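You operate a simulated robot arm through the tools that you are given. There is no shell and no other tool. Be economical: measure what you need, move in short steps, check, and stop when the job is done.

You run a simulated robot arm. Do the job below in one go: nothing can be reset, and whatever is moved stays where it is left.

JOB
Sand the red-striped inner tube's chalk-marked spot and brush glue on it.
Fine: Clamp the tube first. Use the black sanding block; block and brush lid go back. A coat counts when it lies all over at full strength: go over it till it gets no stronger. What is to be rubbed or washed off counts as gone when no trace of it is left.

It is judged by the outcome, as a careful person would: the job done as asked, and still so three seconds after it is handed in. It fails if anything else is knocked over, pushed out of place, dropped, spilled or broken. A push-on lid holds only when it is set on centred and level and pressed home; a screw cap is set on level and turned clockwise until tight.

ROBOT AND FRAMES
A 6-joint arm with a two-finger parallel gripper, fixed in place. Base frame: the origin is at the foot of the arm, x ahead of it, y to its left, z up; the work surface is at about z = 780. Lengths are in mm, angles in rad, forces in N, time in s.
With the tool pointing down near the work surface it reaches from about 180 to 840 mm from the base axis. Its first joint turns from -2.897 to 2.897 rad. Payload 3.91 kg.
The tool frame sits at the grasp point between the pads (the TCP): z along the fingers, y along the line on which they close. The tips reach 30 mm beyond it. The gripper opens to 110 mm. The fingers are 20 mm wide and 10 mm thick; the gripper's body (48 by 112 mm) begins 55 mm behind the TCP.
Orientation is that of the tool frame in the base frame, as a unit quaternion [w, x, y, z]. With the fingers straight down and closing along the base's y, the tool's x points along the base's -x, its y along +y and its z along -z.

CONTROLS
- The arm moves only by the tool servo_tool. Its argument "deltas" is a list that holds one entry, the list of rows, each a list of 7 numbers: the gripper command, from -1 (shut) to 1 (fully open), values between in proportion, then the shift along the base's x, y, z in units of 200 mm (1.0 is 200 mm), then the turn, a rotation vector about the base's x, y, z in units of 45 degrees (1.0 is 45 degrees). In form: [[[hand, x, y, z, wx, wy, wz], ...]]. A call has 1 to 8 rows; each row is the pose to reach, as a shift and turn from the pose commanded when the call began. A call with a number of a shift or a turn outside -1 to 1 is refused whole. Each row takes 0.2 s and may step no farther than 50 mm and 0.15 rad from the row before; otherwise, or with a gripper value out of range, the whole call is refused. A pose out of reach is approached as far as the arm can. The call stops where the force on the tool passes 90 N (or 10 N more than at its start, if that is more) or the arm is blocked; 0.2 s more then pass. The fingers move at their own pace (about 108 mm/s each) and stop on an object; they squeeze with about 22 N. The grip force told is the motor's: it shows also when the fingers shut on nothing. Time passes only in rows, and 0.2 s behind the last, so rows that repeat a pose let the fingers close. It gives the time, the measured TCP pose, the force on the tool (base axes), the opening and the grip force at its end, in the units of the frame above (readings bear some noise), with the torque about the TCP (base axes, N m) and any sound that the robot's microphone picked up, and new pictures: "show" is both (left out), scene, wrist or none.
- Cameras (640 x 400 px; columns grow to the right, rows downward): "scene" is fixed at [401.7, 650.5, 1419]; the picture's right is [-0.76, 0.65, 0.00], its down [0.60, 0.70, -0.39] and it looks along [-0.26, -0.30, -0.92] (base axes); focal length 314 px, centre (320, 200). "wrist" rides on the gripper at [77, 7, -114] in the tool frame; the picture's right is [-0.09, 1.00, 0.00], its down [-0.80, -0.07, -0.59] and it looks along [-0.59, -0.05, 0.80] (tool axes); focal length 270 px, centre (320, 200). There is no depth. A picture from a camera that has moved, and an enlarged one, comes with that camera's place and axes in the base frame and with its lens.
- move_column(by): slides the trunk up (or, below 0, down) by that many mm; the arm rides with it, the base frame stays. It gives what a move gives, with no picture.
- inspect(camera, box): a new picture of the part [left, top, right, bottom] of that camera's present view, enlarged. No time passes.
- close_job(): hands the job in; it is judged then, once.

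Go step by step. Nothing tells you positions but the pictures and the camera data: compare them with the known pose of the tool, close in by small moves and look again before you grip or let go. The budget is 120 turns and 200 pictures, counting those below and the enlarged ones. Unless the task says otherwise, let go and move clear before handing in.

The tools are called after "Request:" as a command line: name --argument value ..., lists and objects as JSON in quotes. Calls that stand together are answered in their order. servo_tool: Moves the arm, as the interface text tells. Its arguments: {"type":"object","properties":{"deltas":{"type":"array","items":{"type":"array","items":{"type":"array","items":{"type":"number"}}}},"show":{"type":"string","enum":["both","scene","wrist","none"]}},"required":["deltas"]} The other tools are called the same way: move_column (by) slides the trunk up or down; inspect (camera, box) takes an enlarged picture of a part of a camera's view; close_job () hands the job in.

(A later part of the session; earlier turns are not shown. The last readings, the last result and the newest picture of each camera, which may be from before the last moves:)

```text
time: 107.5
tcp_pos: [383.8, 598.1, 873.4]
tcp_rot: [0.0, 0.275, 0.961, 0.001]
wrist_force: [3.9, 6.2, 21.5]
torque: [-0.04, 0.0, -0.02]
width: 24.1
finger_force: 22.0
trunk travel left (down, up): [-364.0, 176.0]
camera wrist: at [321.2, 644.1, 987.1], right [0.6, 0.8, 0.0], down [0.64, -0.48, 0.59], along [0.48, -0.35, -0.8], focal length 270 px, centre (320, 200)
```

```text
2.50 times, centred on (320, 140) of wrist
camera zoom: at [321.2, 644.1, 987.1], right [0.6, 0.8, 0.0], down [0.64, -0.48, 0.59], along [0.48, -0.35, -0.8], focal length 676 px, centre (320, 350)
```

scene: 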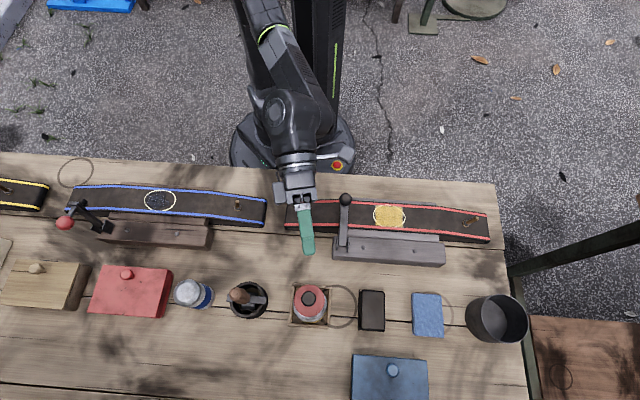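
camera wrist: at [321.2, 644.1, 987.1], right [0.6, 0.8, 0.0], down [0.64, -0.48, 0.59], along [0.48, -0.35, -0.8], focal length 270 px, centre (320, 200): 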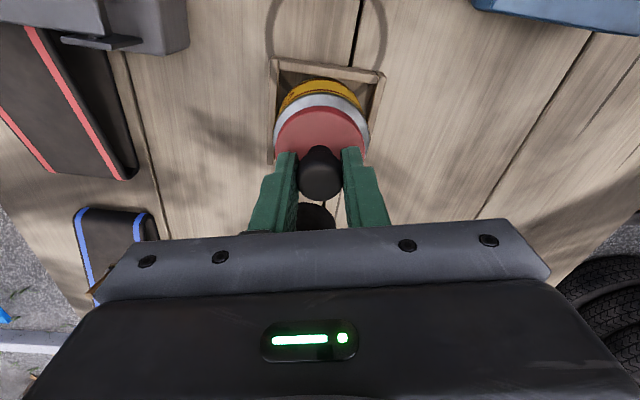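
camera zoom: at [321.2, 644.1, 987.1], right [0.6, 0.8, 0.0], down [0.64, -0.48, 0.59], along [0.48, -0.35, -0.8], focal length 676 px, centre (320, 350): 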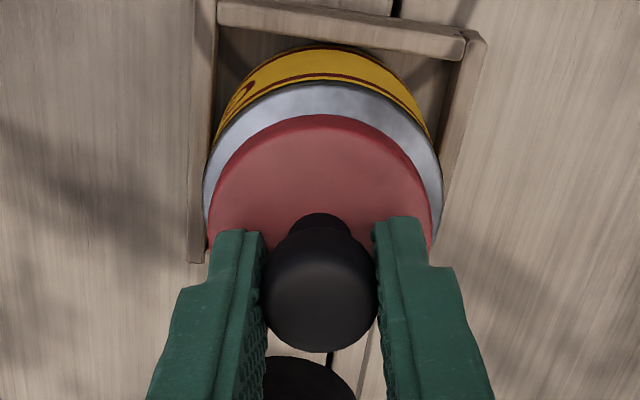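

It is seated with 21 N. I'll relieve the small side load and press harder.

Request:
servo_tool --deltas '[[[-1, 0.004, 0.006, -0.01, 0, 0, 0], [-1, 0.004, 0.006, -0.02, 0, 0, 0], [-1, 0.004, 0.006, -0.03, 0, 0, 0], [-1, 0.004, 0.006, -0.03, 0, 0, 0]]]' --show "wrist"

Request:
inspect --camera "wrist" --box '[240, 60, 400, 220]'

```text
time: 108.5
tcp_pos: [384.2, 597.0, 869.7]
tcp_rot: [0.002, 0.274, 0.962, 0.005]
wrist_force: [-2.4, 0.9, 47.0]
torque: [-0.17, 0.09, 0.01]
width: 23.9
finger_force: 21.5
trunk travel left (down, up): [-364.0, 176.0]
camera wrist: at [320.9, 643.4, 984.8], right [0.6, 0.8, 0.01], down [0.64, -0.49, 0.59], along [0.48, -0.35, -0.8], focal length 270 px, centre (320, 200)
```

wrist: 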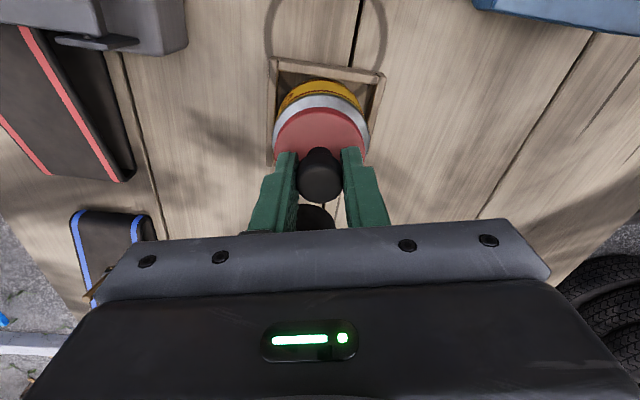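

```text
2.50 times, centred on (320, 140) of wrist
camera zoom: at [320.9, 643.4, 984.8], right [0.6, 0.8, 0.01], down [0.64, -0.49, 0.59], along [0.48, -0.35, -0.8], focal length 676 px, centre (320, 350)
```

zoom: 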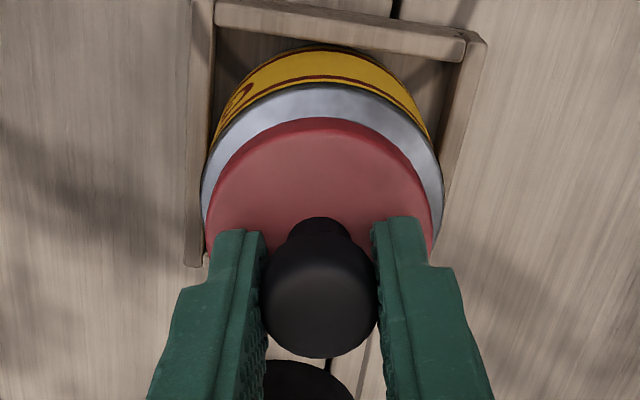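

Pressed with 47 N. As a check whether it threads, I'll turn it clockwise a little under light pressure.

Request:
servo_tool --deltas '[[[-1, 0, 0, 0.015, 0, 0, -0.1], [-1, 0, 0, 0.015, 0, 0, -0.25], [-1, 0, 0, 0.015, 0, 0, -0.4], [-1, 0, 0, 0.015, 0, 0, -0.55], [-1, 0, 0, 0.015, 0, 0, -0.55]]]' --show "wrist"

Request:
inspect --camera "wrist" --box '[240, 60, 400, 220]'

```text
time: 109.7
tcp_pos: [384.5, 596.3, 870.4]
tcp_rot: [0.0, 0.474, 0.881, 0.002]
wrist_force: [5.8, -1.0, 34.4]
torque: [-0.2, -0.08, -0.13]
width: 23.8
finger_force: 21.8
trunk travel left (down, up): [-364.0, 176.0]
camera wrist: at [348.3, 664.4, 984.9], right [0.88, 0.47, 0.0], down [0.38, -0.71, 0.59], along [0.28, -0.52, -0.81], focal length 270 px, centre (320, 200)
```

wrist: 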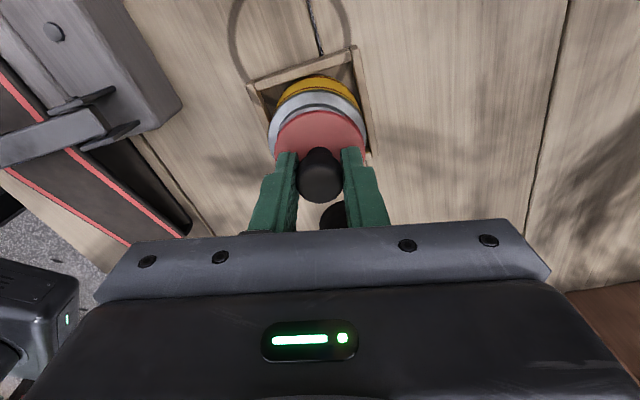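

```text
2.50 times, centred on (320, 140) of wrist
camera zoom: at [348.3, 664.4, 984.9], right [0.88, 0.47, 0.0], down [0.38, -0.71, 0.59], along [0.28, -0.52, -0.81], focal length 676 px, centre (320, 350)
```

zoom: 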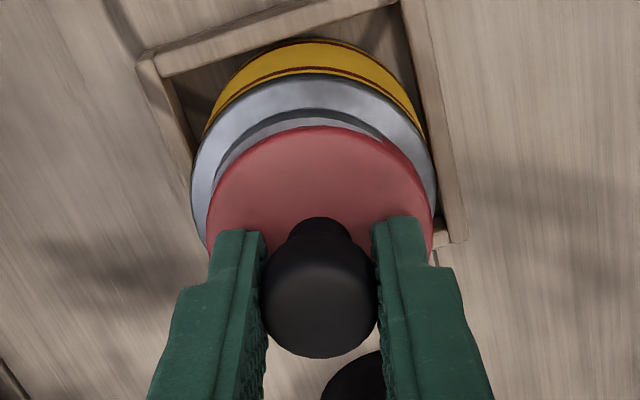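

From this angle the lid is clearly still about 6 mm off toward (+x,−y). I'll lift it, shift by (−4,+4.6) mm, and re-check.

Request:
servo_tool --deltas '[[[-1, 0, 0, 0.02, 0, 0, 0], [-1, 0, 0, 0.04, 0, 0, 0], [-1, -0.02, 0.023, 0.04, 0, 0, 0], [-1, -0.02, 0.023, 0.04, 0, 0, 0]]]' --show "wrist"

Request:
inspect --camera "wrist" --box '[240, 60, 400, 220]'

```text
time: 110.7
tcp_pos: [380.4, 603.6, 873.2]
tcp_rot: [-0.001, 0.473, 0.881, -0.001]
wrist_force: [-0.1, -0.2, -1.0]
torque: [0.0, 0.0, -0.03]
width: 23.9
finger_force: 21.8
trunk travel left (down, up): [-364.0, 176.0]
camera wrist: at [343.4, 672.0, 988.3], right [0.88, 0.48, 0.0], down [0.38, -0.71, 0.59], along [0.28, -0.52, -0.8], focal length 270 px, centre (320, 200)
```

wrist: 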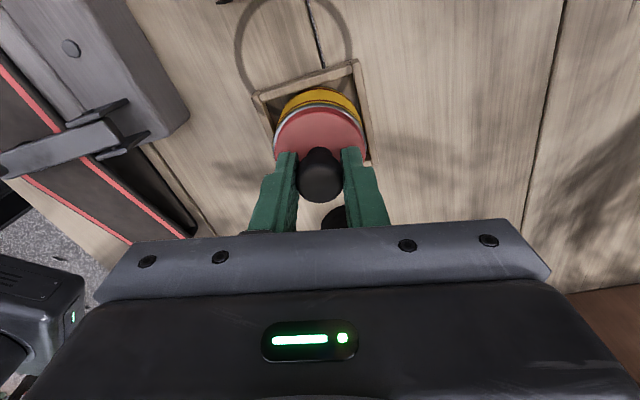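

```text
2.50 times, centred on (320, 140) of wrist
camera zoom: at [343.4, 672.0, 988.3], right [0.88, 0.48, 0.0], down [0.38, -0.71, 0.59], along [0.28, -0.52, -0.8], focal length 676 px, centre (320, 350)
```

zoom: 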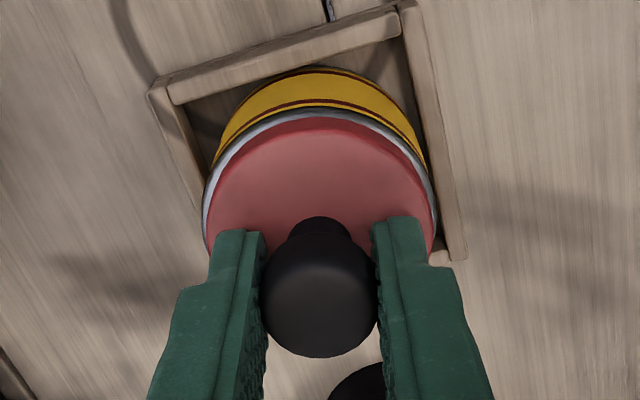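

Now it's slightly too far the other way by about 4 mm. I'll correct and check again.

Request:
servo_tool --deltas '[[[-1, 0.01, -0.019, 0.01, 0, 0, 0], [-1, 0.01, -0.019, 0.01, 0, 0, 0], [-1, 0.01, -0.019, 0.01, 0, 0, 0]]]' --show "none"

Request:
inspect --camera "wrist" --box '[240, 60, 400, 220]'

Request:
inspect --camera "scene" --box '[270, 250, 370, 340]'

```text
time: 111.5
tcp_pos: [383.7, 599.2, 876.6]
tcp_rot: [-0.001, 0.473, 0.881, 0.0]
wrist_force: [-0.2, -0.5, -0.5]
torque: [0.0, -0.01, 0.0]
width: 23.9
finger_force: 21.5
trunk travel left (down, up): [-364.0, 176.0]
```

```text
2.50 times, centred on (320, 140) of wrist
camera zoom: at [346.7, 668.9, 991.2], right [0.88, 0.48, 0.0], down [0.38, -0.71, 0.59], along [0.28, -0.52, -0.8], focal length 676 px, centre (320, 350)
```

zoom: 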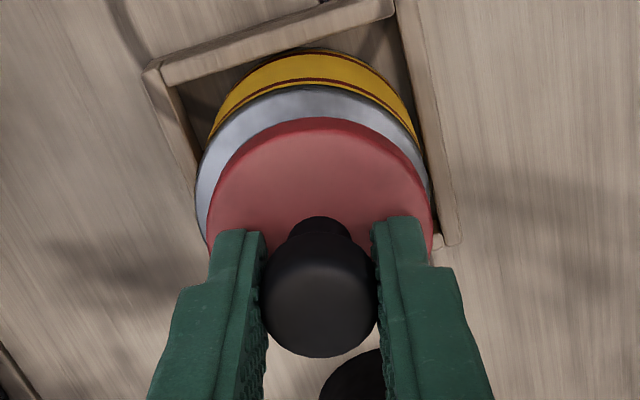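

```text
4.44 times, centred on (320, 295) of scene
camera zoom: at [401.7, 650.5, 1419.0], right [-0.76, 0.65, 0.0], down [0.6, 0.7, -0.39], along [-0.26, -0.3, -0.92], focal length 1396 px, centre (320, -222)
```

zoom: 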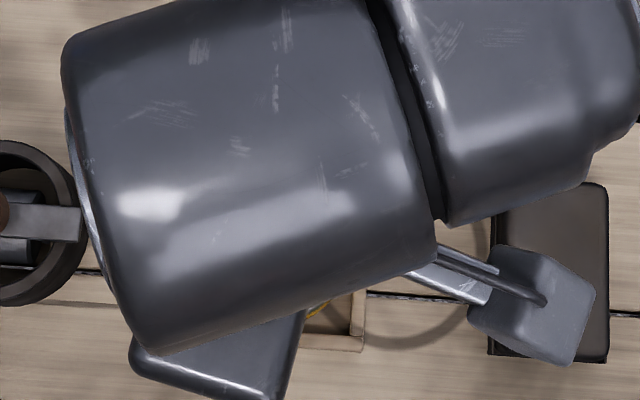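

Nearly there; a last small correction, then lower.

Request:
servo_tool --deltas '[[[-1, -0.005, -0.01, 0, 0, 0, 0], [-1, -0.005, -0.01, -0.01, 0, 0, 0], [-1, -0.005, -0.01, -0.02, 0, 0, 0], [-1, -0.005, -0.01, -0.025, 0, 0, 0], [-1, -0.005, -0.01, -0.025, 0, 0, 0]]]' --show "none"

Request:
inspect --camera "wrist" --box '[240, 60, 400, 220]'

```text
time: 112.7
tcp_pos: [381.8, 597.5, 872.3]
tcp_rot: [0.0, 0.473, 0.881, 0.001]
wrist_force: [-0.1, -0.8, -0.5]
torque: [-0.05, -0.02, -0.02]
width: 24.0
finger_force: 21.8
trunk travel left (down, up): [-364.0, 176.0]
```

```text
2.50 times, centred on (320, 140) of wrist
camera zoom: at [345.1, 666.6, 986.3], right [0.88, 0.48, 0.0], down [0.38, -0.71, 0.59], along [0.28, -0.52, -0.8], focal length 676 px, centre (320, 350)
```

zoom: 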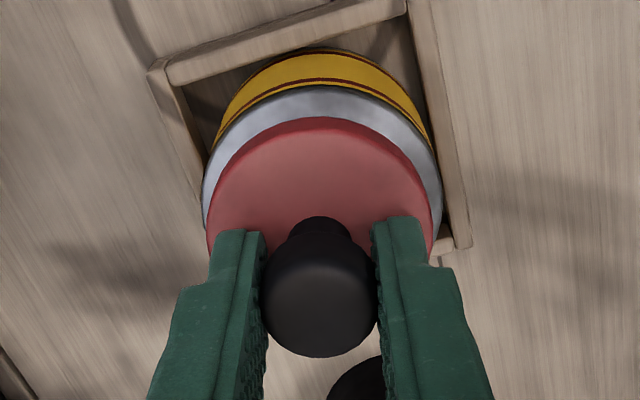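

Symmetric now and still free. Lower further until contact, then press.

Request:
servo_tool --deltas '[[[-1, 0, 0, -0.005, 0, 0, 0], [-1, 0, 0, -0.01, 0, 0, 0], [-1, 0, 0, -0.015, 0, 0, 0], [-1, 0, 0, -0.015, 0, 0, 0]]]' --show "none"

```text
time: 113.7
tcp_pos: [382.6, 598.0, 870.1]
tcp_rot: [0.0, 0.473, 0.881, 0.001]
wrist_force: [0.7, 2.8, 9.7]
torque: [0.04, 0.14, -0.01]
width: 23.9
finger_force: 21.8
trunk travel left (down, up): [-364.0, 176.0]
```

Contact at 10 N. I'll release and back off to check the centring from the scene camera before pressing.

Request:
servo_tool --deltas '[[[-0.3, 0, 0, 0, 0, 0, 0], [0, 0, 0, 0, 0, 0, 0], [0, 0, 0, 0.2, 0, 0, 0], [0, 0, 0, 0.4, 0, 0, 0], [0, -0.12, -0.15, 0.45, 0, 0, 0], [0, -0.26, -0.33, 0.45, 0, 0, 0], [0, -0.4, -0.5, 0.45, 0, 0, 0], [0, -0.4, -0.5, 0.45, 0, 0, 0]]]' --show "scene"

Request:
inspect --camera "scene" --box '[270, 250, 370, 340]'

Request:
inspect --camera "wrist" --box '[240, 60, 400, 220]'

```text
time: 115.5
tcp_pos: [302.3, 499.2, 957.2]
tcp_rot: [0.0, 0.473, 0.881, -0.001]
wrist_force: [-0.2, -0.1, -0.3]
torque: [-0.03, 0.05, 0.03]
width: 55.1
finger_force: 0.1
trunk travel left (down, up): [-364.0, 176.0]
```

scene: 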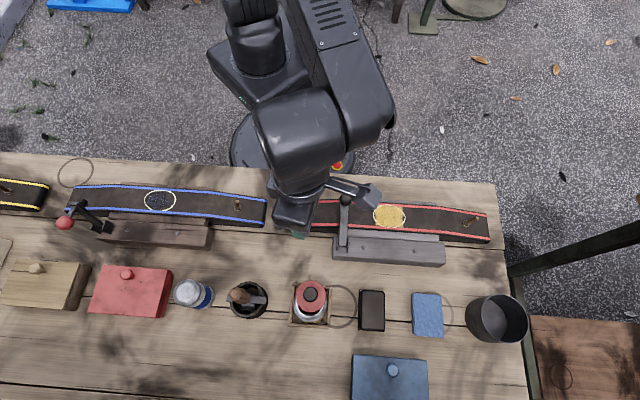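

```text
4.44 times, centred on (320, 295) of scene
camera zoom: at [401.7, 650.5, 1419.0], right [-0.76, 0.65, 0.0], down [0.6, 0.7, -0.39], along [-0.26, -0.3, -0.92], focal length 1396 px, centre (320, -222)
```

zoom: 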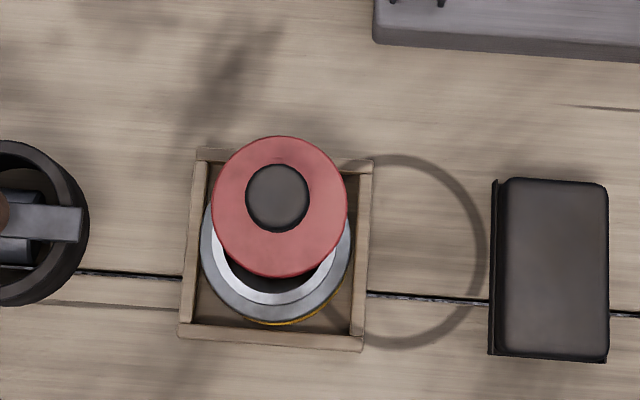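

```text
2.50 times, centred on (320, 140) of wrist
camera zoom: at [264.5, 567.6, 1071.4], right [0.88, 0.48, 0.0], down [0.38, -0.71, 0.59], along [0.28, -0.52, -0.8], focal length 676 px, centre (320, 350)
```

zoom: 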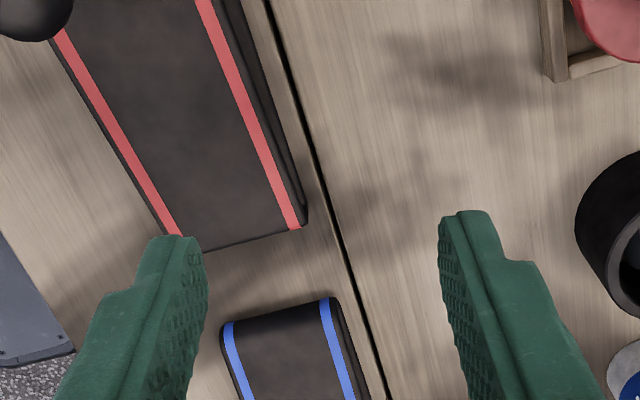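

The lid has slid: it is now level but about (−10,−9) mm off the tin's centre. I'll return to the original grip orientation (yaw 45°), so I can copy the original gripping pose exactly.

Request:
servo_tool --deltas '[[[0, 0, 0, 0, 0, 0, 0.15], [0, 0, 0, 0, 0, 0, 0.3], [0, 0, 0, 0, 0, 0, 0.45], [0, 0, 0, 0, 0, 0, 0.6], [0, 0, 0, 0, 0, 0, 0.75], [0, 0, 0, 0, 0, 0, 0.9], [0, 0, 0, 0, 0, 0, 1.0]]]' --show "none"

Request:
servo_tool --deltas '[[[0, 0.05, 0.06, 0, 0, 0, 0.15], [0, 0.1, 0.12, 0, 0, 0, 0.3], [0, 0.15, 0.19, 0, 0, 0, 0.45], [0, 0.2, 0.26, 0, 0, 0, 0.6], [0, 0.26, 0.33, 0, 0, 0, 0.75], [0, 0.31, 0.41, 0, 0, 0, 0.9], [0, 0.35, 0.465, 0, 0, 0, 1.0]]]' --show "none"

Request:
servo_tool --deltas '[[[0, 0, 0, 0, 0, 0, 0.13], [0, 0, 0, 0, 0, 0, 0.256], [0, 0, 0, 0, 0, 0, 0.256]]]' --show "wrist"

Request:
inspect --camera "wrist" --box '[240, 60, 400, 220]'

```text
time: 117.1
tcp_pos: [302.6, 497.3, 959.3]
tcp_rot: [0.001, 0.098, 0.995, 0.0]
wrist_force: [0.6, -0.7, 0.8]
torque: [0.0, -0.02, 0.0]
width: 55.1
finger_force: 0.1
trunk travel left (down, up): [-364.0, 176.0]
```

```text
time: 118.7
tcp_pos: [372.3, 591.3, 959.2]
tcp_rot: [-0.001, -0.288, 0.958, -0.001]
wrist_force: [0.9, -0.7, -0.3]
torque: [-0.05, -0.01, -0.01]
width: 55.0
finger_force: 0.0
trunk travel left (down, up): [-364.0, 176.0]
```

```text
time: 119.5
tcp_pos: [371.8, 590.6, 959.4]
tcp_rot: [0.0, -0.382, 0.924, 0.0]
wrist_force: [-0.3, -0.5, -0.5]
torque: [0.04, 0.02, 0.06]
width: 55.1
finger_force: 0.1
trunk travel left (down, up): [-364.0, 176.0]
camera wrist: at [312.2, 542.1, 1074.3], right [-0.64, 0.77, 0.0], down [0.62, 0.52, 0.59], along [0.46, 0.38, -0.8], focal length 270 px, centre (320, 200)
```

wrist: 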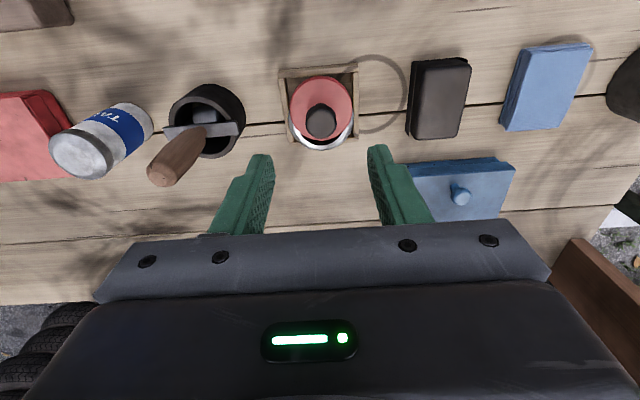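

```text
2.50 times, centred on (320, 140) of wrist
camera zoom: at [312.2, 542.1, 1074.3], right [-0.64, 0.77, 0.0], down [0.62, 0.52, 0.59], along [0.46, 0.38, -0.8], focal length 676 px, centre (320, 350)
```

zoom: 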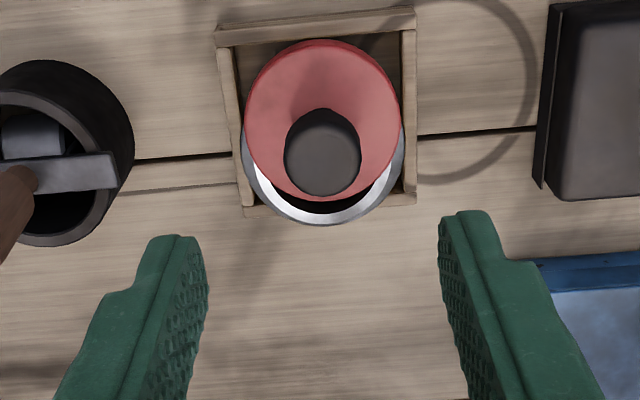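

I'll go down centred on the knob at (370.7,591.1) and grip.

Request:
servo_tool --deltas '[[[0, -0.005, 0.003, -0.2, 0, 0, 0], [0, -0.005, 0.003, -0.35, 0, 0, 0], [0, -0.005, 0.003, -0.432, 0, 0, 0], [0, -0.005, 0.003, -0.432, 0, 0, 0]]]' --show "none"

Request:
inspect --camera "wrist" --box '[240, 60, 400, 220]'

```text
time: 120.5
tcp_pos: [373.6, 591.2, 872.1]
tcp_rot: [0.0, -0.383, 0.924, -0.001]
wrist_force: [-0.1, 0.3, -0.1]
torque: [-0.01, 0.02, 0.01]
width: 54.9
finger_force: 0.1
trunk travel left (down, up): [-364.0, 176.0]
```

```text
2.50 times, centred on (320, 140) of wrist
camera zoom: at [313.6, 541.9, 987.6], right [-0.64, 0.77, 0.0], down [0.62, 0.52, 0.59], along [0.46, 0.38, -0.8], focal length 676 px, centre (320, 350)
```

zoom: 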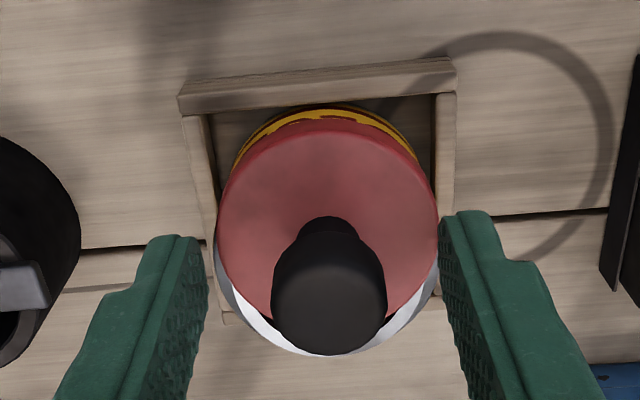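

Request:
servo_tool --deltas '[[[0, -0.012, 0, 0, 0, 0, 0], [-0.4, -0.012, 0, 0, 0, 0, 0], [-1, -0.012, 0, 0, 0, 0, 0], [-1, -0.012, 0, 0, 0, 0, 0], [-1, -0.012, 0, 0.02, 0, 0, 0], [-1, -0.012, 0, 0.04, 0, 0, 0], [-1, -0.012, 0, 0.04, 0, 0, 0]]]' --show "none"

Request:
inspect --camera "wrist" --box '[240, 60, 400, 220]'

```text
time: 122.1
tcp_pos: [370.0, 592.2, 880.4]
tcp_rot: [0.0, -0.382, 0.924, 0.001]
wrist_force: [1.3, 0.2, -0.4]
torque: [0.01, -0.04, -0.02]
width: 23.8
finger_force: 22.1
trunk travel left (down, up): [-364.0, 176.0]
```

```text
2.50 times, centred on (320, 140) of wrist
camera zoom: at [310.1, 542.7, 995.9], right [-0.64, 0.77, 0.0], down [0.62, 0.52, 0.59], along [0.46, 0.38, -0.8], focal length 676 px, centre (320, 350)
```

zoom: 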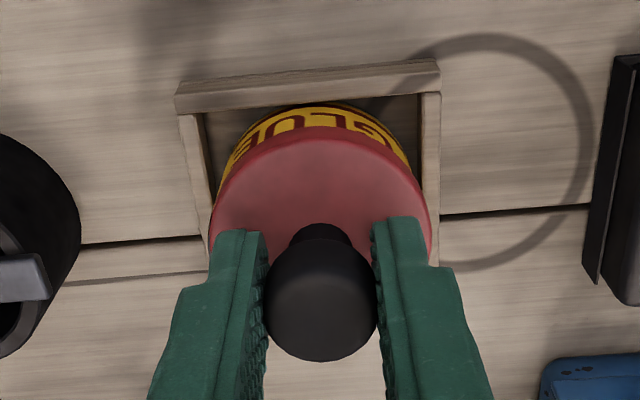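

Lid held like at first. Moving by (+8.9,+8.5) should put it at its original place; then check.

Request:
servo_tool --deltas '[[[-1, 0.022, 0.021, 0, 0, 0, 0], [-1, 0.044, 0.042, 0, 0, 0, 0], [-1, 0.044, 0.042, 0, 0, 0, 0], [-1, 0.044, 0.042, -0.01, 0, 0, 0]]]' --show "none"

Request:
inspect --camera "wrist" --box '[240, 60, 400, 220]'

```text
time: 123.1
tcp_pos: [376.9, 600.1, 878.9]
tcp_rot: [-0.002, -0.382, 0.924, 0.0]
wrist_force: [0.8, 0.0, 0.5]
torque: [0.0, -0.05, 0.0]
width: 24.0
finger_force: 22.2
trunk travel left (down, up): [-364.0, 176.0]
```

```text
2.50 times, centred on (320, 140) of wrist
camera zoom: at [317.9, 550.3, 993.3], right [-0.64, 0.77, 0.0], down [0.62, 0.52, 0.59], along [0.46, 0.38, -0.8], focal length 676 px, centre (320, 350)
```

zoom: 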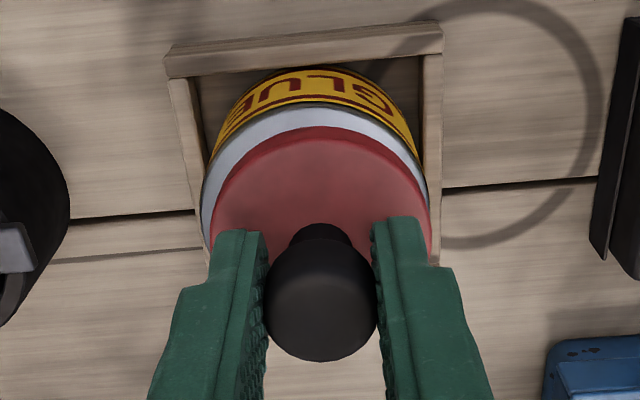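

I'll shift slightly toward centre (+2.6,+0.9) and lower gently until contact, watching the height at which it stops.

Request:
servo_tool --deltas '[[[-1, 0.013, 0.005, 0, 0, 0, 0], [-1, 0.013, 0.005, -0.01, 0, 0, 0], [-1, 0.013, 0.005, -0.02, 0, 0, 0], [-1, 0.013, 0.005, -0.02, 0, 0, 0]]]' --show "none"

Request:
inspect --camera "wrist" --box '[240, 60, 400, 220]'

```text
time: 124.1
tcp_pos: [380.8, 600.6, 876.6]
tcp_rot: [-0.001, -0.382, 0.924, 0.0]
wrist_force: [-0.9, -1.0, -0.1]
torque: [0.01, -0.02, 0.02]
width: 24.2
finger_force: 21.7
trunk travel left (down, up): [-364.0, 176.0]
```

```text
2.50 times, centred on (320, 140) of wrist
camera zoom: at [320.9, 551.5, 989.6], right [-0.64, 0.77, 0.0], down [0.62, 0.52, 0.59], along [0.46, 0.38, -0.8], focal length 676 px, centre (320, 350)
```

zoom: 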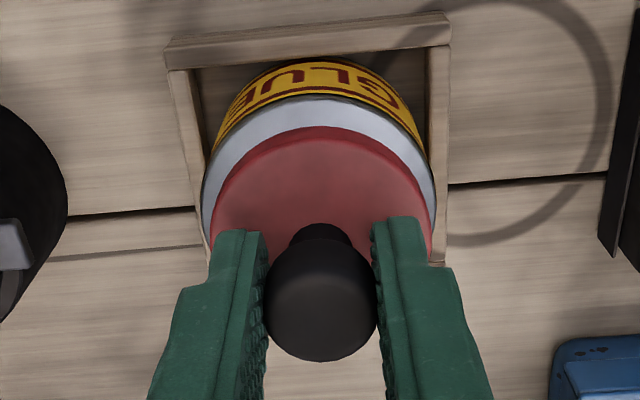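

Left–right is centred now. Lowering gently.

Request:
servo_tool --deltas '[[[-1, 0, 0, -0.008, 0, 0, 0], [-1, 0, 0, -0.016, 0, 0, 0], [-1, 0, 0, -0.016, 0, 0, 0]]]' --show "none"

```text
time: 124.9
tcp_pos: [380.4, 600.8, 873.5]
tcp_rot: [0.0, -0.383, 0.924, 0.0]
wrist_force: [2.2, 0.6, 5.5]
torque: [-0.06, -0.05, 0.04]
width: 23.8
finger_force: 22.1
trunk travel left (down, up): [-364.0, 176.0]
```

Contact at 5 N. I'll press gently and see whether it goes further down.

Request:
servo_tool --deltas '[[[-1, 0, 0, -0.01, 0, 0, 0], [-1, 0, 0, -0.02, 0, 0, 0], [-1, 0, 0, -0.02, 0, 0, 0]]]' --show "none"

Request:
inspect --camera "wrist" --box '[240, 60, 400, 220]'

```text
time: 125.7
tcp_pos: [379.7, 599.9, 872.0]
tcp_rot: [0.003, -0.383, 0.924, 0.002]
wrist_force: [3.4, 7.5, 25.7]
torque: [0.08, -0.22, 0.06]
width: 23.8
finger_force: 21.4
trunk travel left (down, up): [-364.0, 176.0]
```

```text
2.50 times, centred on (320, 140) of wrist
camera zoom: at [319.4, 550.2, 984.6], right [-0.64, 0.77, 0.0], down [0.61, 0.51, 0.6], along [0.46, 0.39, -0.8], focal length 676 px, centre (320, 350)
```

zoom: 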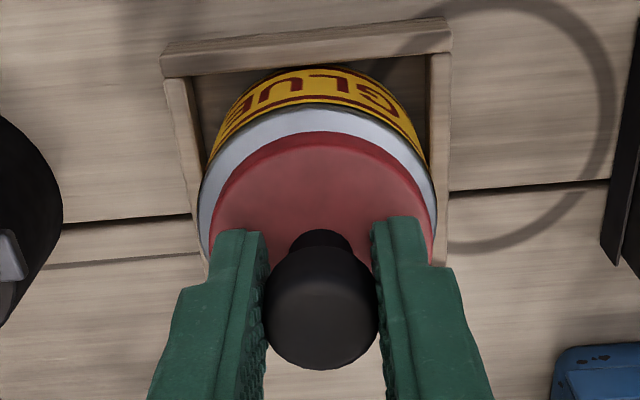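

The knob and camera now match the original gripped pose to about 1 mm, including height. I'll relieve the pressure, open, lift straight up and check from the scene.

Request:
servo_tool --deltas '[[[-1, 0, 0, 0.01, 0, 0, 0], [-1, 0, 0, 0.02, 0, 0, 0], [-0.5, 0, 0, 0.022, 0, 0, 0], [-0.3, 0, 0, 0.025, 0, 0, 0], [-0.2, 0, 0, 0.2, 0, 0, 0], [-0.2, 0, 0, 0.4, 0, 0, 0], [-0.2, -0.12, -0.15, 0.5, 0, 0, 0], [-0.2, -0.26, -0.33, 0.5, 0, 0, 0]]]' --show "none"

Request:
servo_tool --deltas '[[[-0.2, -0.12, -0.18, 0, 0, 0, 0], [-0.2, -0.24, -0.36, 0, 0, 0, 0], [-0.2, -0.24, -0.36, 0, 0, 0, 0]]]' --show "none"

Request:
inspect --camera "scene" --box '[270, 250, 370, 340]'

```text
time: 127.5
tcp_pos: [327.1, 536.0, 964.2]
tcp_rot: [0.0, -0.383, 0.924, -0.001]
wrist_force: [0.1, -0.1, 0.6]
torque: [-0.01, 0.03, -0.03]
width: 44.1
finger_force: 0.0
trunk travel left (down, up): [-364.0, 176.0]
```

```text
time: 128.3
tcp_pos: [282.4, 460.7, 965.7]
tcp_rot: [0.0, -0.382, 0.924, 0.001]
wrist_force: [-0.5, 0.5, 0.8]
torque: [0.01, -0.02, 0.05]
width: 43.7
finger_force: 0.1
trunk travel left (down, up): [-364.0, 176.0]
```

```text
4.44 times, centred on (320, 295) of scene
camera zoom: at [401.7, 650.5, 1419.0], right [-0.76, 0.65, 0.0], down [0.6, 0.7, -0.39], along [-0.26, -0.3, -0.92], focal length 1396 px, centre (320, -222)
```

zoom: 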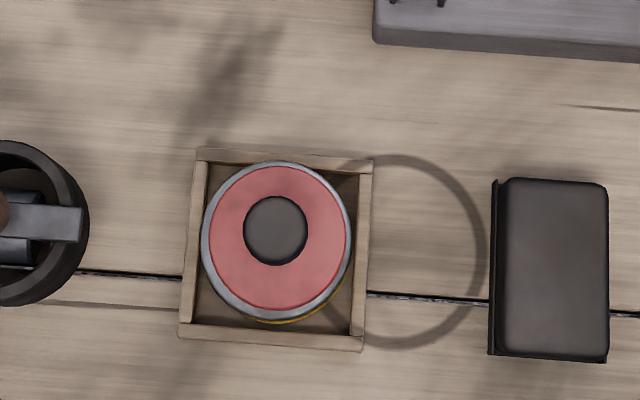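

The lid is back, centred and level as it was at the start. I'll finish by pressing on the knob's top with closed fingers, to be sure it's home.

Request:
servo_tool --deltas '[[[-1, 0.12, 0.17, 0, 0, 0, 0], [-1, 0.24, 0.35, 0, 0, 0, 0], [-1, 0.36, 0.52, 0, 0, 0, 0], [-1, 0.49, 0.7, 0, 0, 0, 0], [-1, 0.49, 0.7, -0.2, 0, 0, 0], [-1, 0.49, 0.7, -0.3, 0, 0, 0], [-1, 0.49, 0.7, -0.3, 0, 0, 0]]]' --show "wrist"

```text
time: 129.9
tcp_pos: [380.4, 601.0, 908.8]
tcp_rot: [0.0, -0.383, 0.924, -0.001]
wrist_force: [-0.1, 0.2, -0.1]
torque: [0.02, 0.02, -0.04]
width: 0.0
finger_force: 22.2
trunk travel left (down, up): [-364.0, 176.0]
camera wrist: at [320.4, 551.7, 1022.9], right [-0.64, 0.77, 0.0], down [0.62, 0.52, 0.59], along [0.46, 0.38, -0.8], focal length 270 px, centre (320, 200)
```

wrist: 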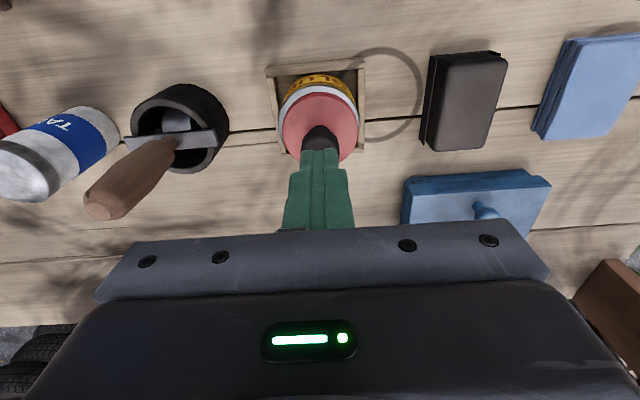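

Request:
servo_tool --deltas '[[[-1, 0, 0, -0.04, 0, 0, 0], [-1, 0, 0, -0.055, 0, 0, 0], [-1, 0, 0, -0.065, 0, 0, 0], [-1, 0, 0, -0.075, 0, 0, 0], [-1, 0, 0, -0.085, 0, 0, 0], [-1, 0, 0, -0.085, 0, 0, 0]]]' --show "none"

```text
time: 131.3
tcp_pos: [379.5, 599.9, 899.0]
tcp_rot: [0.005, -0.382, 0.924, 0.005]
wrist_force: [10.7, 1.0, 56.6]
torque: [-0.14, -0.19, -0.04]
width: 0.1
finger_force: 22.0
trunk travel left (down, up): [-364.0, 176.0]
```

Pressed with 57 N; the knob top stands at its original height. I'll lift off, move clear and do a final check.

Request:
servo_tool --deltas '[[[-1, 0, 0, 0.05, 0, 0, 0], [-1, 0, 0, 0.25, 0, 0, 0], [-1, 0, 0, 0.45, 0, 0, 0], [-1, -0.12, -0.16, 0.55, 0, 0, 0], [-1, -0.25, -0.34, 0.55, 0, 0, 0], [-1, -0.38, -0.52, 0.55, 0, 0, 0], [-1, -0.5, -0.7, 0.55, 0, 0, 0], [-1, -0.5, -0.7, 0.55, 0, 0, 0]]]' --show "scene"

Request:
inspect --camera "scene" --box '[270, 250, 370, 340]'

Request:
inspect --camera "scene" --box '[280, 175, 500, 345]'

```text
time: 133.1
tcp_pos: [278.3, 459.5, 999.8]
tcp_rot: [0.0, -0.382, 0.924, 0.0]
wrist_force: [-0.2, 0.1, 0.4]
torque: [0.02, -0.02, -0.03]
width: 0.0
finger_force: 22.3
trunk travel left (down, up): [-364.0, 176.0]
```

scene: 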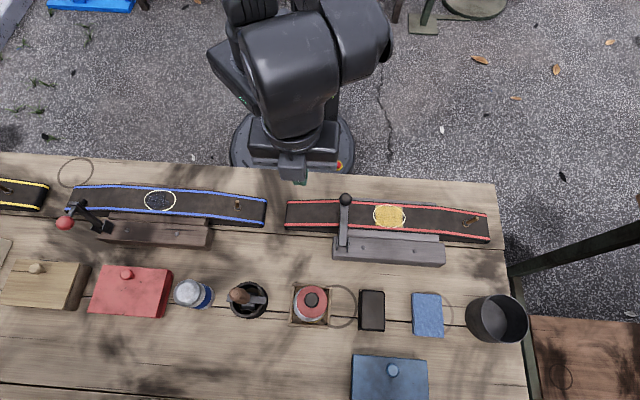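

```text
4.44 times, centred on (320, 295) of scene
camera zoom: at [401.7, 650.5, 1419.0], right [-0.76, 0.65, 0.0], down [0.6, 0.7, -0.39], along [-0.26, -0.3, -0.92], focal length 1396 px, centre (320, -222)
```

zoom: 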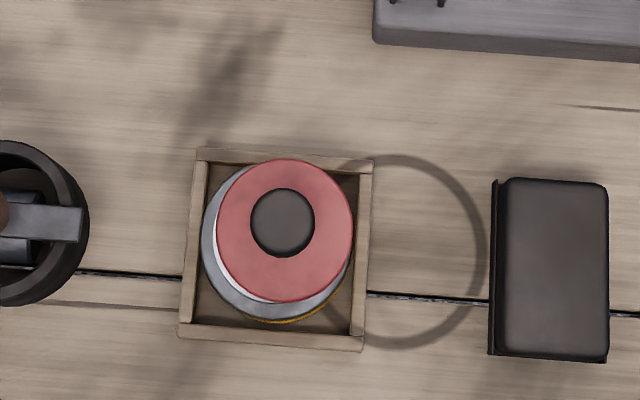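

```text
2.35 times, centred on (390, 260) of scene
camera zoom: at [401.7, 650.5, 1419.0], right [-0.76, 0.65, 0.0], down [0.6, 0.7, -0.39], along [-0.26, -0.3, -0.92], focal length 739 px, centre (155, 59)
```

zoom: 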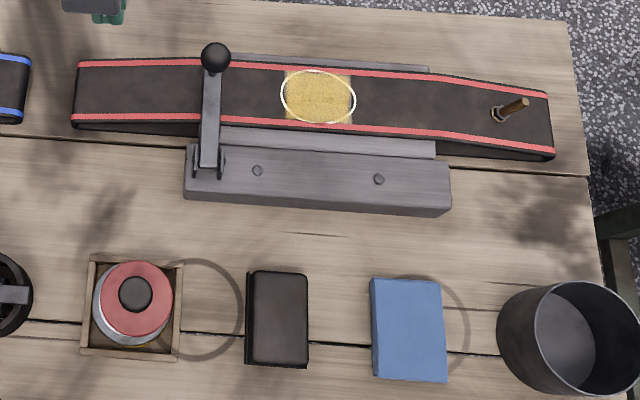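

Pressing from above slid the lid about 4 mm, so it isn't engaged: it may thread on instead. I'll re-grip the knob, centre it as before, press and turn clockwise.

Request:
servo_tool --deltas '[[[-0.1, 0.12, 0.17, 0, 0, 0, 0], [-0.1, 0.24, 0.35, 0, 0, 0, 0], [-0.1, 0.36, 0.52, 0, 0, 0, 0], [-0.1, 0.49, 0.7, 0, 0, 0, 0], [-0.1, 0.49, 0.7, -0.2, 0, 0, 0], [-0.1, 0.49, 0.7, -0.35, 0, 0, 0], [-0.1, 0.49, 0.7, -0.35, 0, 0, 0]]]' --show "none"

Request:
inspect --camera "wrist" --box '[240, 60, 400, 220]'

```text
time: 134.7
tcp_pos: [375.9, 602.7, 930.3]
tcp_rot: [0.0, -0.382, 0.924, -0.001]
wrist_force: [-0.5, 0.5, 0.6]
torque: [0.0, -0.01, -0.02]
width: 49.8
finger_force: 0.2
trunk travel left (down, up): [-364.0, 176.0]
```

```text
2.50 times, centred on (320, 140) of wrist
camera zoom: at [315.8, 553.3, 1044.9], right [-0.64, 0.77, 0.0], down [0.62, 0.52, 0.59], along [0.46, 0.38, -0.8], focal length 676 px, centre (320, 350)
```

zoom: 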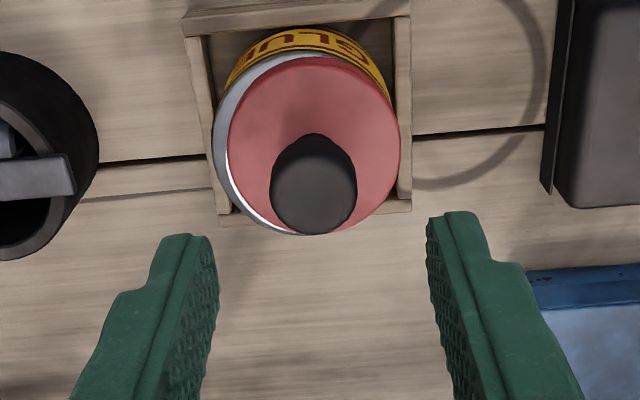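

Request:
servo_tool --deltas '[[[-0.1, -0.003, -0.014, -0.2, 0, 0, 0], [-0.1, -0.003, -0.014, -0.285, 0, 0, 0], [-0.1, -0.003, -0.014, -0.285, 0, 0, 0], [-0.5, -0.003, -0.014, -0.285, 0, 0, 0], [-1, -0.003, -0.014, -0.285, 0, 0, 0], [-1, -0.003, -0.014, -0.285, 0, 0, 0], [-1, -0.003, -0.014, -0.265, 0, 0, 0], [-1, -0.003, -0.014, -0.265, 0, 0, 0]]]' --show "none"

Request:
inspect --camera "wrist" --box '[240, 60, 400, 220]'

```text
time: 136.5
tcp_pos: [375.8, 600.3, 878.9]
tcp_rot: [-0.001, -0.383, 0.924, 0.0]
wrist_force: [-0.1, 0.0, -0.4]
torque: [0.0, -0.02, 0.01]
width: 23.5
finger_force: 21.9
trunk travel left (down, up): [-364.0, 176.0]
```

```text
2.50 times, centred on (320, 140) of wrist
camera zoom: at [316.0, 550.8, 992.7], right [-0.64, 0.77, 0.0], down [0.62, 0.52, 0.59], along [0.46, 0.38, -0.8], focal length 676 px, centre (320, 350)
```

zoom: 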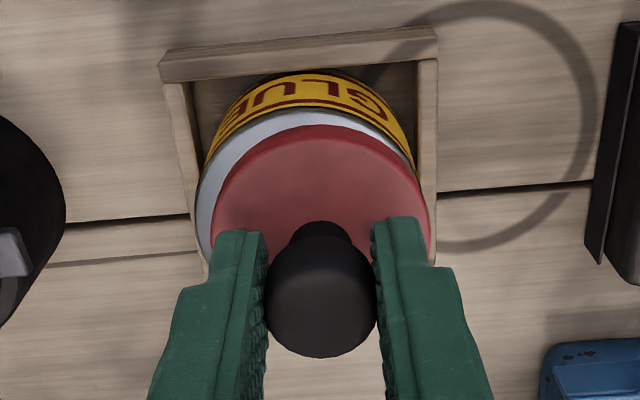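

Request:
servo_tool --deltas '[[[-1, 0.024, 0.004, 0, 0, 0, 0], [-1, 0.024, 0.004, -0.015, 0, 0, 0], [-1, 0.024, 0.004, -0.015, 0, 0, 0]]]' --show "none"

Request:
inspect --camera "wrist" --box '[240, 60, 400, 220]'

```text
time: 137.3
tcp_pos: [381.4, 599.4, 874.6]
tcp_rot: [0.0, -0.383, 0.924, 0.0]
wrist_force: [-0.5, -0.2, -0.1]
torque: [0.03, 0.02, -0.01]
width: 23.8
finger_force: 21.8
trunk travel left (down, up): [-364.0, 176.0]
```

```text
2.50 times, centred on (320, 140) of wrist
camera zoom: at [321.2, 550.6, 989.0], right [-0.64, 0.77, 0.0], down [0.62, 0.52, 0.59], along [0.46, 0.38, -0.8], focal length 676 px, centre (320, 350)
```

zoom: 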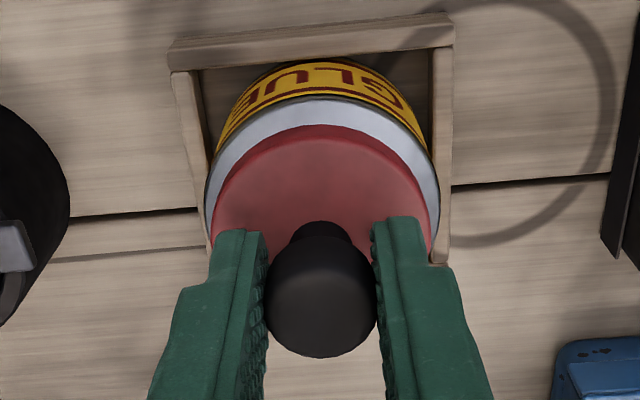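

Request:
servo_tool --deltas '[[[-1, -0.003, 0.003, -0.005, 0, 0, 0], [-1, -0.003, 0.003, -0.013, 0, 0, 0], [-1, -0.003, 0.003, -0.02, 0, 0, 0], [-1, -0.003, 0.003, -0.02, 0, 0, 0]]]' --show "none"

```text
time: 138.3
tcp_pos: [380.3, 600.3, 872.8]
tcp_rot: [0.001, -0.383, 0.924, 0.002]
wrist_force: [4.9, 1.0, 20.4]
torque: [-0.03, -0.2, 0.06]
width: 24.1
finger_force: 22.0
trunk travel left (down, up): [-364.0, 176.0]
```

Contact with 20 N. Now turn clockwise while pressing lightly.

Request:
servo_tool --deltas '[[[-1, 0, 0, 0.003, 0, 0, -0.12], [-1, 0, 0, 0.003, 0, 0, -0.25], [-1, 0, 0, 0.003, 0, 0, -0.38], [-1, 0, 0, 0.003, 0, 0, -0.5], [-1, 0, 0, 0.003, 0, 0, -0.62], [-1, 0, 0, 0.003, 0, 0, -0.75], [-1, 0, 0, 0.003, 0, 0, -0.75]]]' --show "none"

Request:
inspect --camera "wrist" --box '[240, 60, 400, 220]'

```text
time: 139.9
tcp_pos: [381.2, 601.6, 871.2]
tcp_rot: [0.0, -0.096, 0.995, 0.0]
wrist_force: [-0.4, -0.1, 0.6]
torque: [0.04, 0.01, -0.03]
width: 23.7
finger_force: 21.8
trunk travel left (down, up): [-364.0, 176.0]
```

```text
2.50 times, centred on (320, 140) of wrist
camera zoom: at [302.9, 593.2, 985.7], right [-0.11, 0.99, 0.0], down [0.8, 0.09, 0.59], along [0.59, 0.06, -0.8], focal length 676 px, centre (320, 350)
```

zoom: 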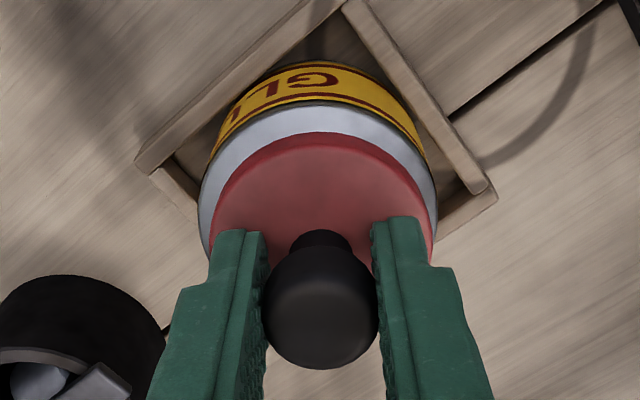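

The lid stays centred, and the press force has vanished (it may have gone down). I'll keep turning clockwise with light pressure and watch the torque.

Request:
servo_tool --deltas '[[[-1, 0, 0, -0.008, 0, 0, -0.05], [-1, 0, 0, -0.008, 0, 0, -0.2], [-1, 0, 0, -0.008, 0, 0, -0.35], [-1, 0, 0, -0.008, 0, 0, -0.5], [-1, 0, 0, -0.008, 0, 0, -0.65], [-1, 0, 0, -0.008, 0, 0, -0.8], [-1, 0, 0, -0.008, 0, 0, -0.95]]]' --show "none"

Request:
inspect --camera "wrist" --box '[240, 60, 400, 220]'

```text
time: 141.5
tcp_pos: [379.4, 600.3, 870.6]
tcp_rot: [0.001, 0.273, 0.962, 0.001]
wrist_force: [0.2, 0.5, 12.9]
torque: [-0.12, 0.0, 0.08]
width: 23.9
finger_force: 22.0
trunk travel left (down, up): [-364.0, 176.0]
```

```text
2.50 times, centred on (320, 140) of wrist
camera zoom: at [316.8, 646.6, 985.2], right [0.6, 0.8, 0.0], down [0.64, -0.48, 0.59], along [0.48, -0.35, -0.8], focal length 676 px, centre (320, 350)
```

zoom: 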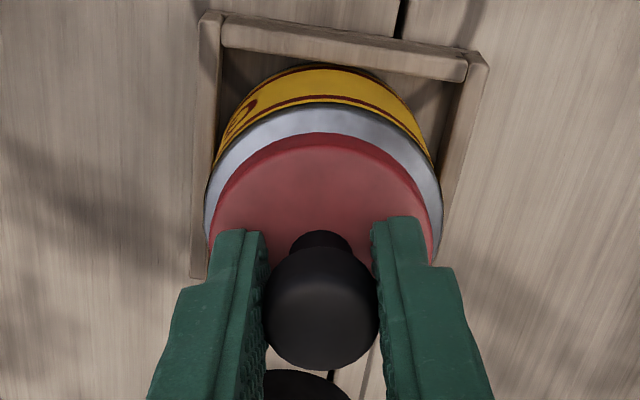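

It rotates centred. Test engagement by a gentle upward pull.

Request:
servo_tool --deltas '[[[-1, 0, 0, 0.01, 0, 0, 0], [-1, 0, 0, 0.015, 0, 0, 0], [-1, 0, 0, 0.015, 0, 0, 0]]]' --show "none"

```text
time: 142.3
tcp_pos: [379.4, 601.2, 872.7]
tcp_rot: [0.0, 0.272, 0.962, -0.001]
wrist_force: [0.3, -0.2, 0.1]
torque: [-0.01, 0.0, -0.01]
width: 23.7
finger_force: 21.7
trunk travel left (down, up): [-364.0, 176.0]
```

Not held yet. Now that it's well centred, I'll press firmly while still gripping the knob so it can't slide.

Request:
servo_tool --deltas '[[[-1, 0, 0, -0.015, 0, 0, 0], [-1, 0, 0, -0.025, 0, 0, 0], [-1, 0, 0, -0.035, 0, 0, 0], [-1, 0, 0, -0.045, 0, 0, 0], [-1, 0, 0, -0.055, 0, 0, 0], [-1, 0, 0, -0.055, 0, 0, 0]]]' --show "none"

Request:
inspect --camera "wrist" --box '[240, 60, 400, 220]'

```text
time: 143.7
tcp_pos: [379.0, 601.0, 870.8]
tcp_rot: [0.002, 0.271, 0.963, 0.006]
wrist_force: [6.6, 5.5, 54.1]
torque: [-0.49, -0.13, 0.02]
width: 24.0
finger_force: 22.6
trunk travel left (down, up): [-364.0, 176.0]
```

```text
2.50 times, centred on (320, 140) of wrist
camera zoom: at [316.1, 645.5, 984.8], right [0.6, 0.8, 0.01], down [0.64, -0.49, 0.59], along [0.48, -0.34, -0.81], focal length 676 px, centre (320, 350)
```

zoom: 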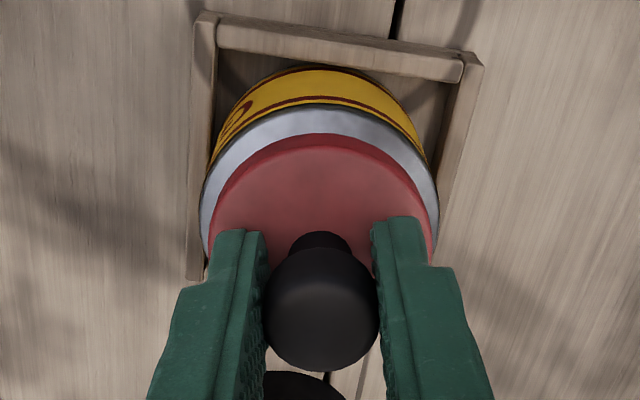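

Request:
servo_tool --deltas '[[[-1, 0, 0, 0.03, 0, 0, 0], [-1, 0, 0, 0.06, 0, 0, 0], [-1, 0, 0, 0.065, 0, 0, 0], [-1, 0, 0, 0.065, 0, 0, 0]]]' --show "none"

Request:
inspect --camera "wrist" --box '[240, 60, 400, 220]'

```text
time: 144.7
tcp_pos: [379.2, 600.4, 872.4]
tcp_rot: [-0.001, 0.271, 0.963, -0.002]
wrist_force: [0.0, 0.6, -0.6]
torque: [0.02, -0.01, -0.03]
width: 23.9
finger_force: 22.5
trunk travel left (down, up): [-364.0, 176.0]
```

```text
2.50 times, centred on (320, 140) of wrist
camera zoom: at [316.4, 647.6, 986.4], right [0.6, 0.8, 0.0], down [0.65, -0.48, 0.59], along [0.48, -0.36, -0.8], focal length 676 px, centre (320, 350)
```

zoom: 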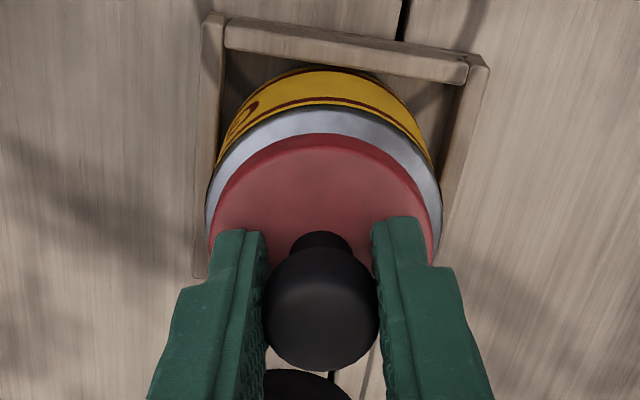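

Height and position match the original. One more check: turn clockwise with a steady 20 N press and watch the torque for any thread.

Request:
servo_tool --deltas '[[[-1, 0, 0, -0.015, 0, 0, 0], [-1, 0, 0, -0.025, 0, 0, 0], [-1, 0, 0, -0.025, 0, 0, -0.15], [-1, 0, 0, -0.025, 0, 0, -0.3], [-1, 0, 0, -0.025, 0, 0, -0.45], [-1, 0, 0, -0.025, 0, 0, -0.6]]]' --show "none"

Request:
inspect --camera "wrist" --box '[240, 60, 400, 220]'

```text
time: 146.1
tcp_pos: [380.5, 600.7, 869.9]
tcp_rot: [0.0, 0.49, 0.872, 0.001]
wrist_force: [-0.1, -1.8, 7.9]
torque: [-0.12, 0.1, 0.09]
width: 23.9
finger_force: 22.0
trunk travel left (down, up): [-364.0, 176.0]
```

```text
2.50 times, centred on (320, 140) of wrist
camera zoom: at [344.9, 669.7, 985.1], right [0.9, 0.44, 0.0], down [0.36, -0.72, 0.59], along [0.26, -0.53, -0.8], focal length 676 px, centre (320, 350)
```

zoom: 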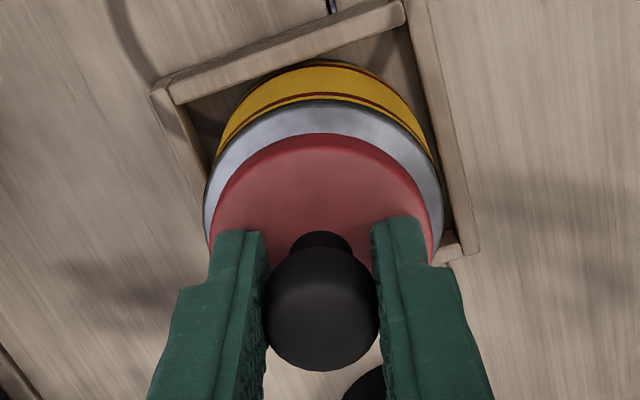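

No thread; the lid is centred and fully down. I'll relieve, open, lift straight up and verify.

Request:
servo_tool --deltas '[[[-1, 0.003, 0.002, 0.005, 0, 0, 0], [-1, 0.003, 0.002, 0.012, 0, 0, 0], [-0.5, 0.003, 0.002, 0.014, 0, 0, 0], [-0.3, 0.003, 0.002, 0.016, 0, 0, 0], [-0.2, 0.003, 0.002, 0.2, 0, 0, 0], [-0.2, 0.003, 0.002, 0.4, 0, 0, 0], [-0.2, -0.12, -0.15, 0.5, 0, 0, 0], [-0.2, -0.26, -0.33, 0.5, 0, 0, 0]]]' --show "none"

Request:
servo_tool --deltas '[[[-0.2, -0.12, -0.18, 0, 0, 0, 0], [-0.2, -0.24, -0.36, 0, 0, 0, 0], [-0.2, -0.24, -0.36, 0, 0, 0, 0]]]' --show "none"

Request:
inspect --camera "scene" --box '[270, 250, 370, 340]'

```text
time: 147.9
tcp_pos: [326.6, 533.4, 971.3]
tcp_rot: [0.0, 0.49, 0.872, 0.001]
wrist_force: [-0.2, -0.3, 0.7]
torque: [-0.04, -0.03, -0.01]
width: 43.9
finger_force: 0.1
trunk travel left (down, up): [-364.0, 176.0]
```

```text
time: 148.7
tcp_pos: [281.9, 460.9, 969.0]
tcp_rot: [0.0, 0.489, 0.872, 0.0]
wrist_force: [0.6, 0.8, 1.2]
torque: [0.03, 0.01, 0.02]
width: 43.7
finger_force: 0.0
trunk travel left (down, up): [-364.0, 176.0]
```

```text
4.44 times, centred on (320, 295) of scene
camera zoom: at [401.7, 650.5, 1419.0], right [-0.76, 0.65, 0.0], down [0.6, 0.7, -0.39], along [-0.26, -0.3, -0.92], focal length 1396 px, centre (320, -222)
```

zoom: 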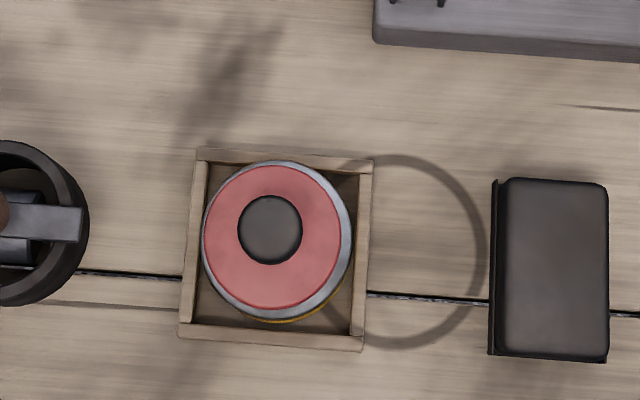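

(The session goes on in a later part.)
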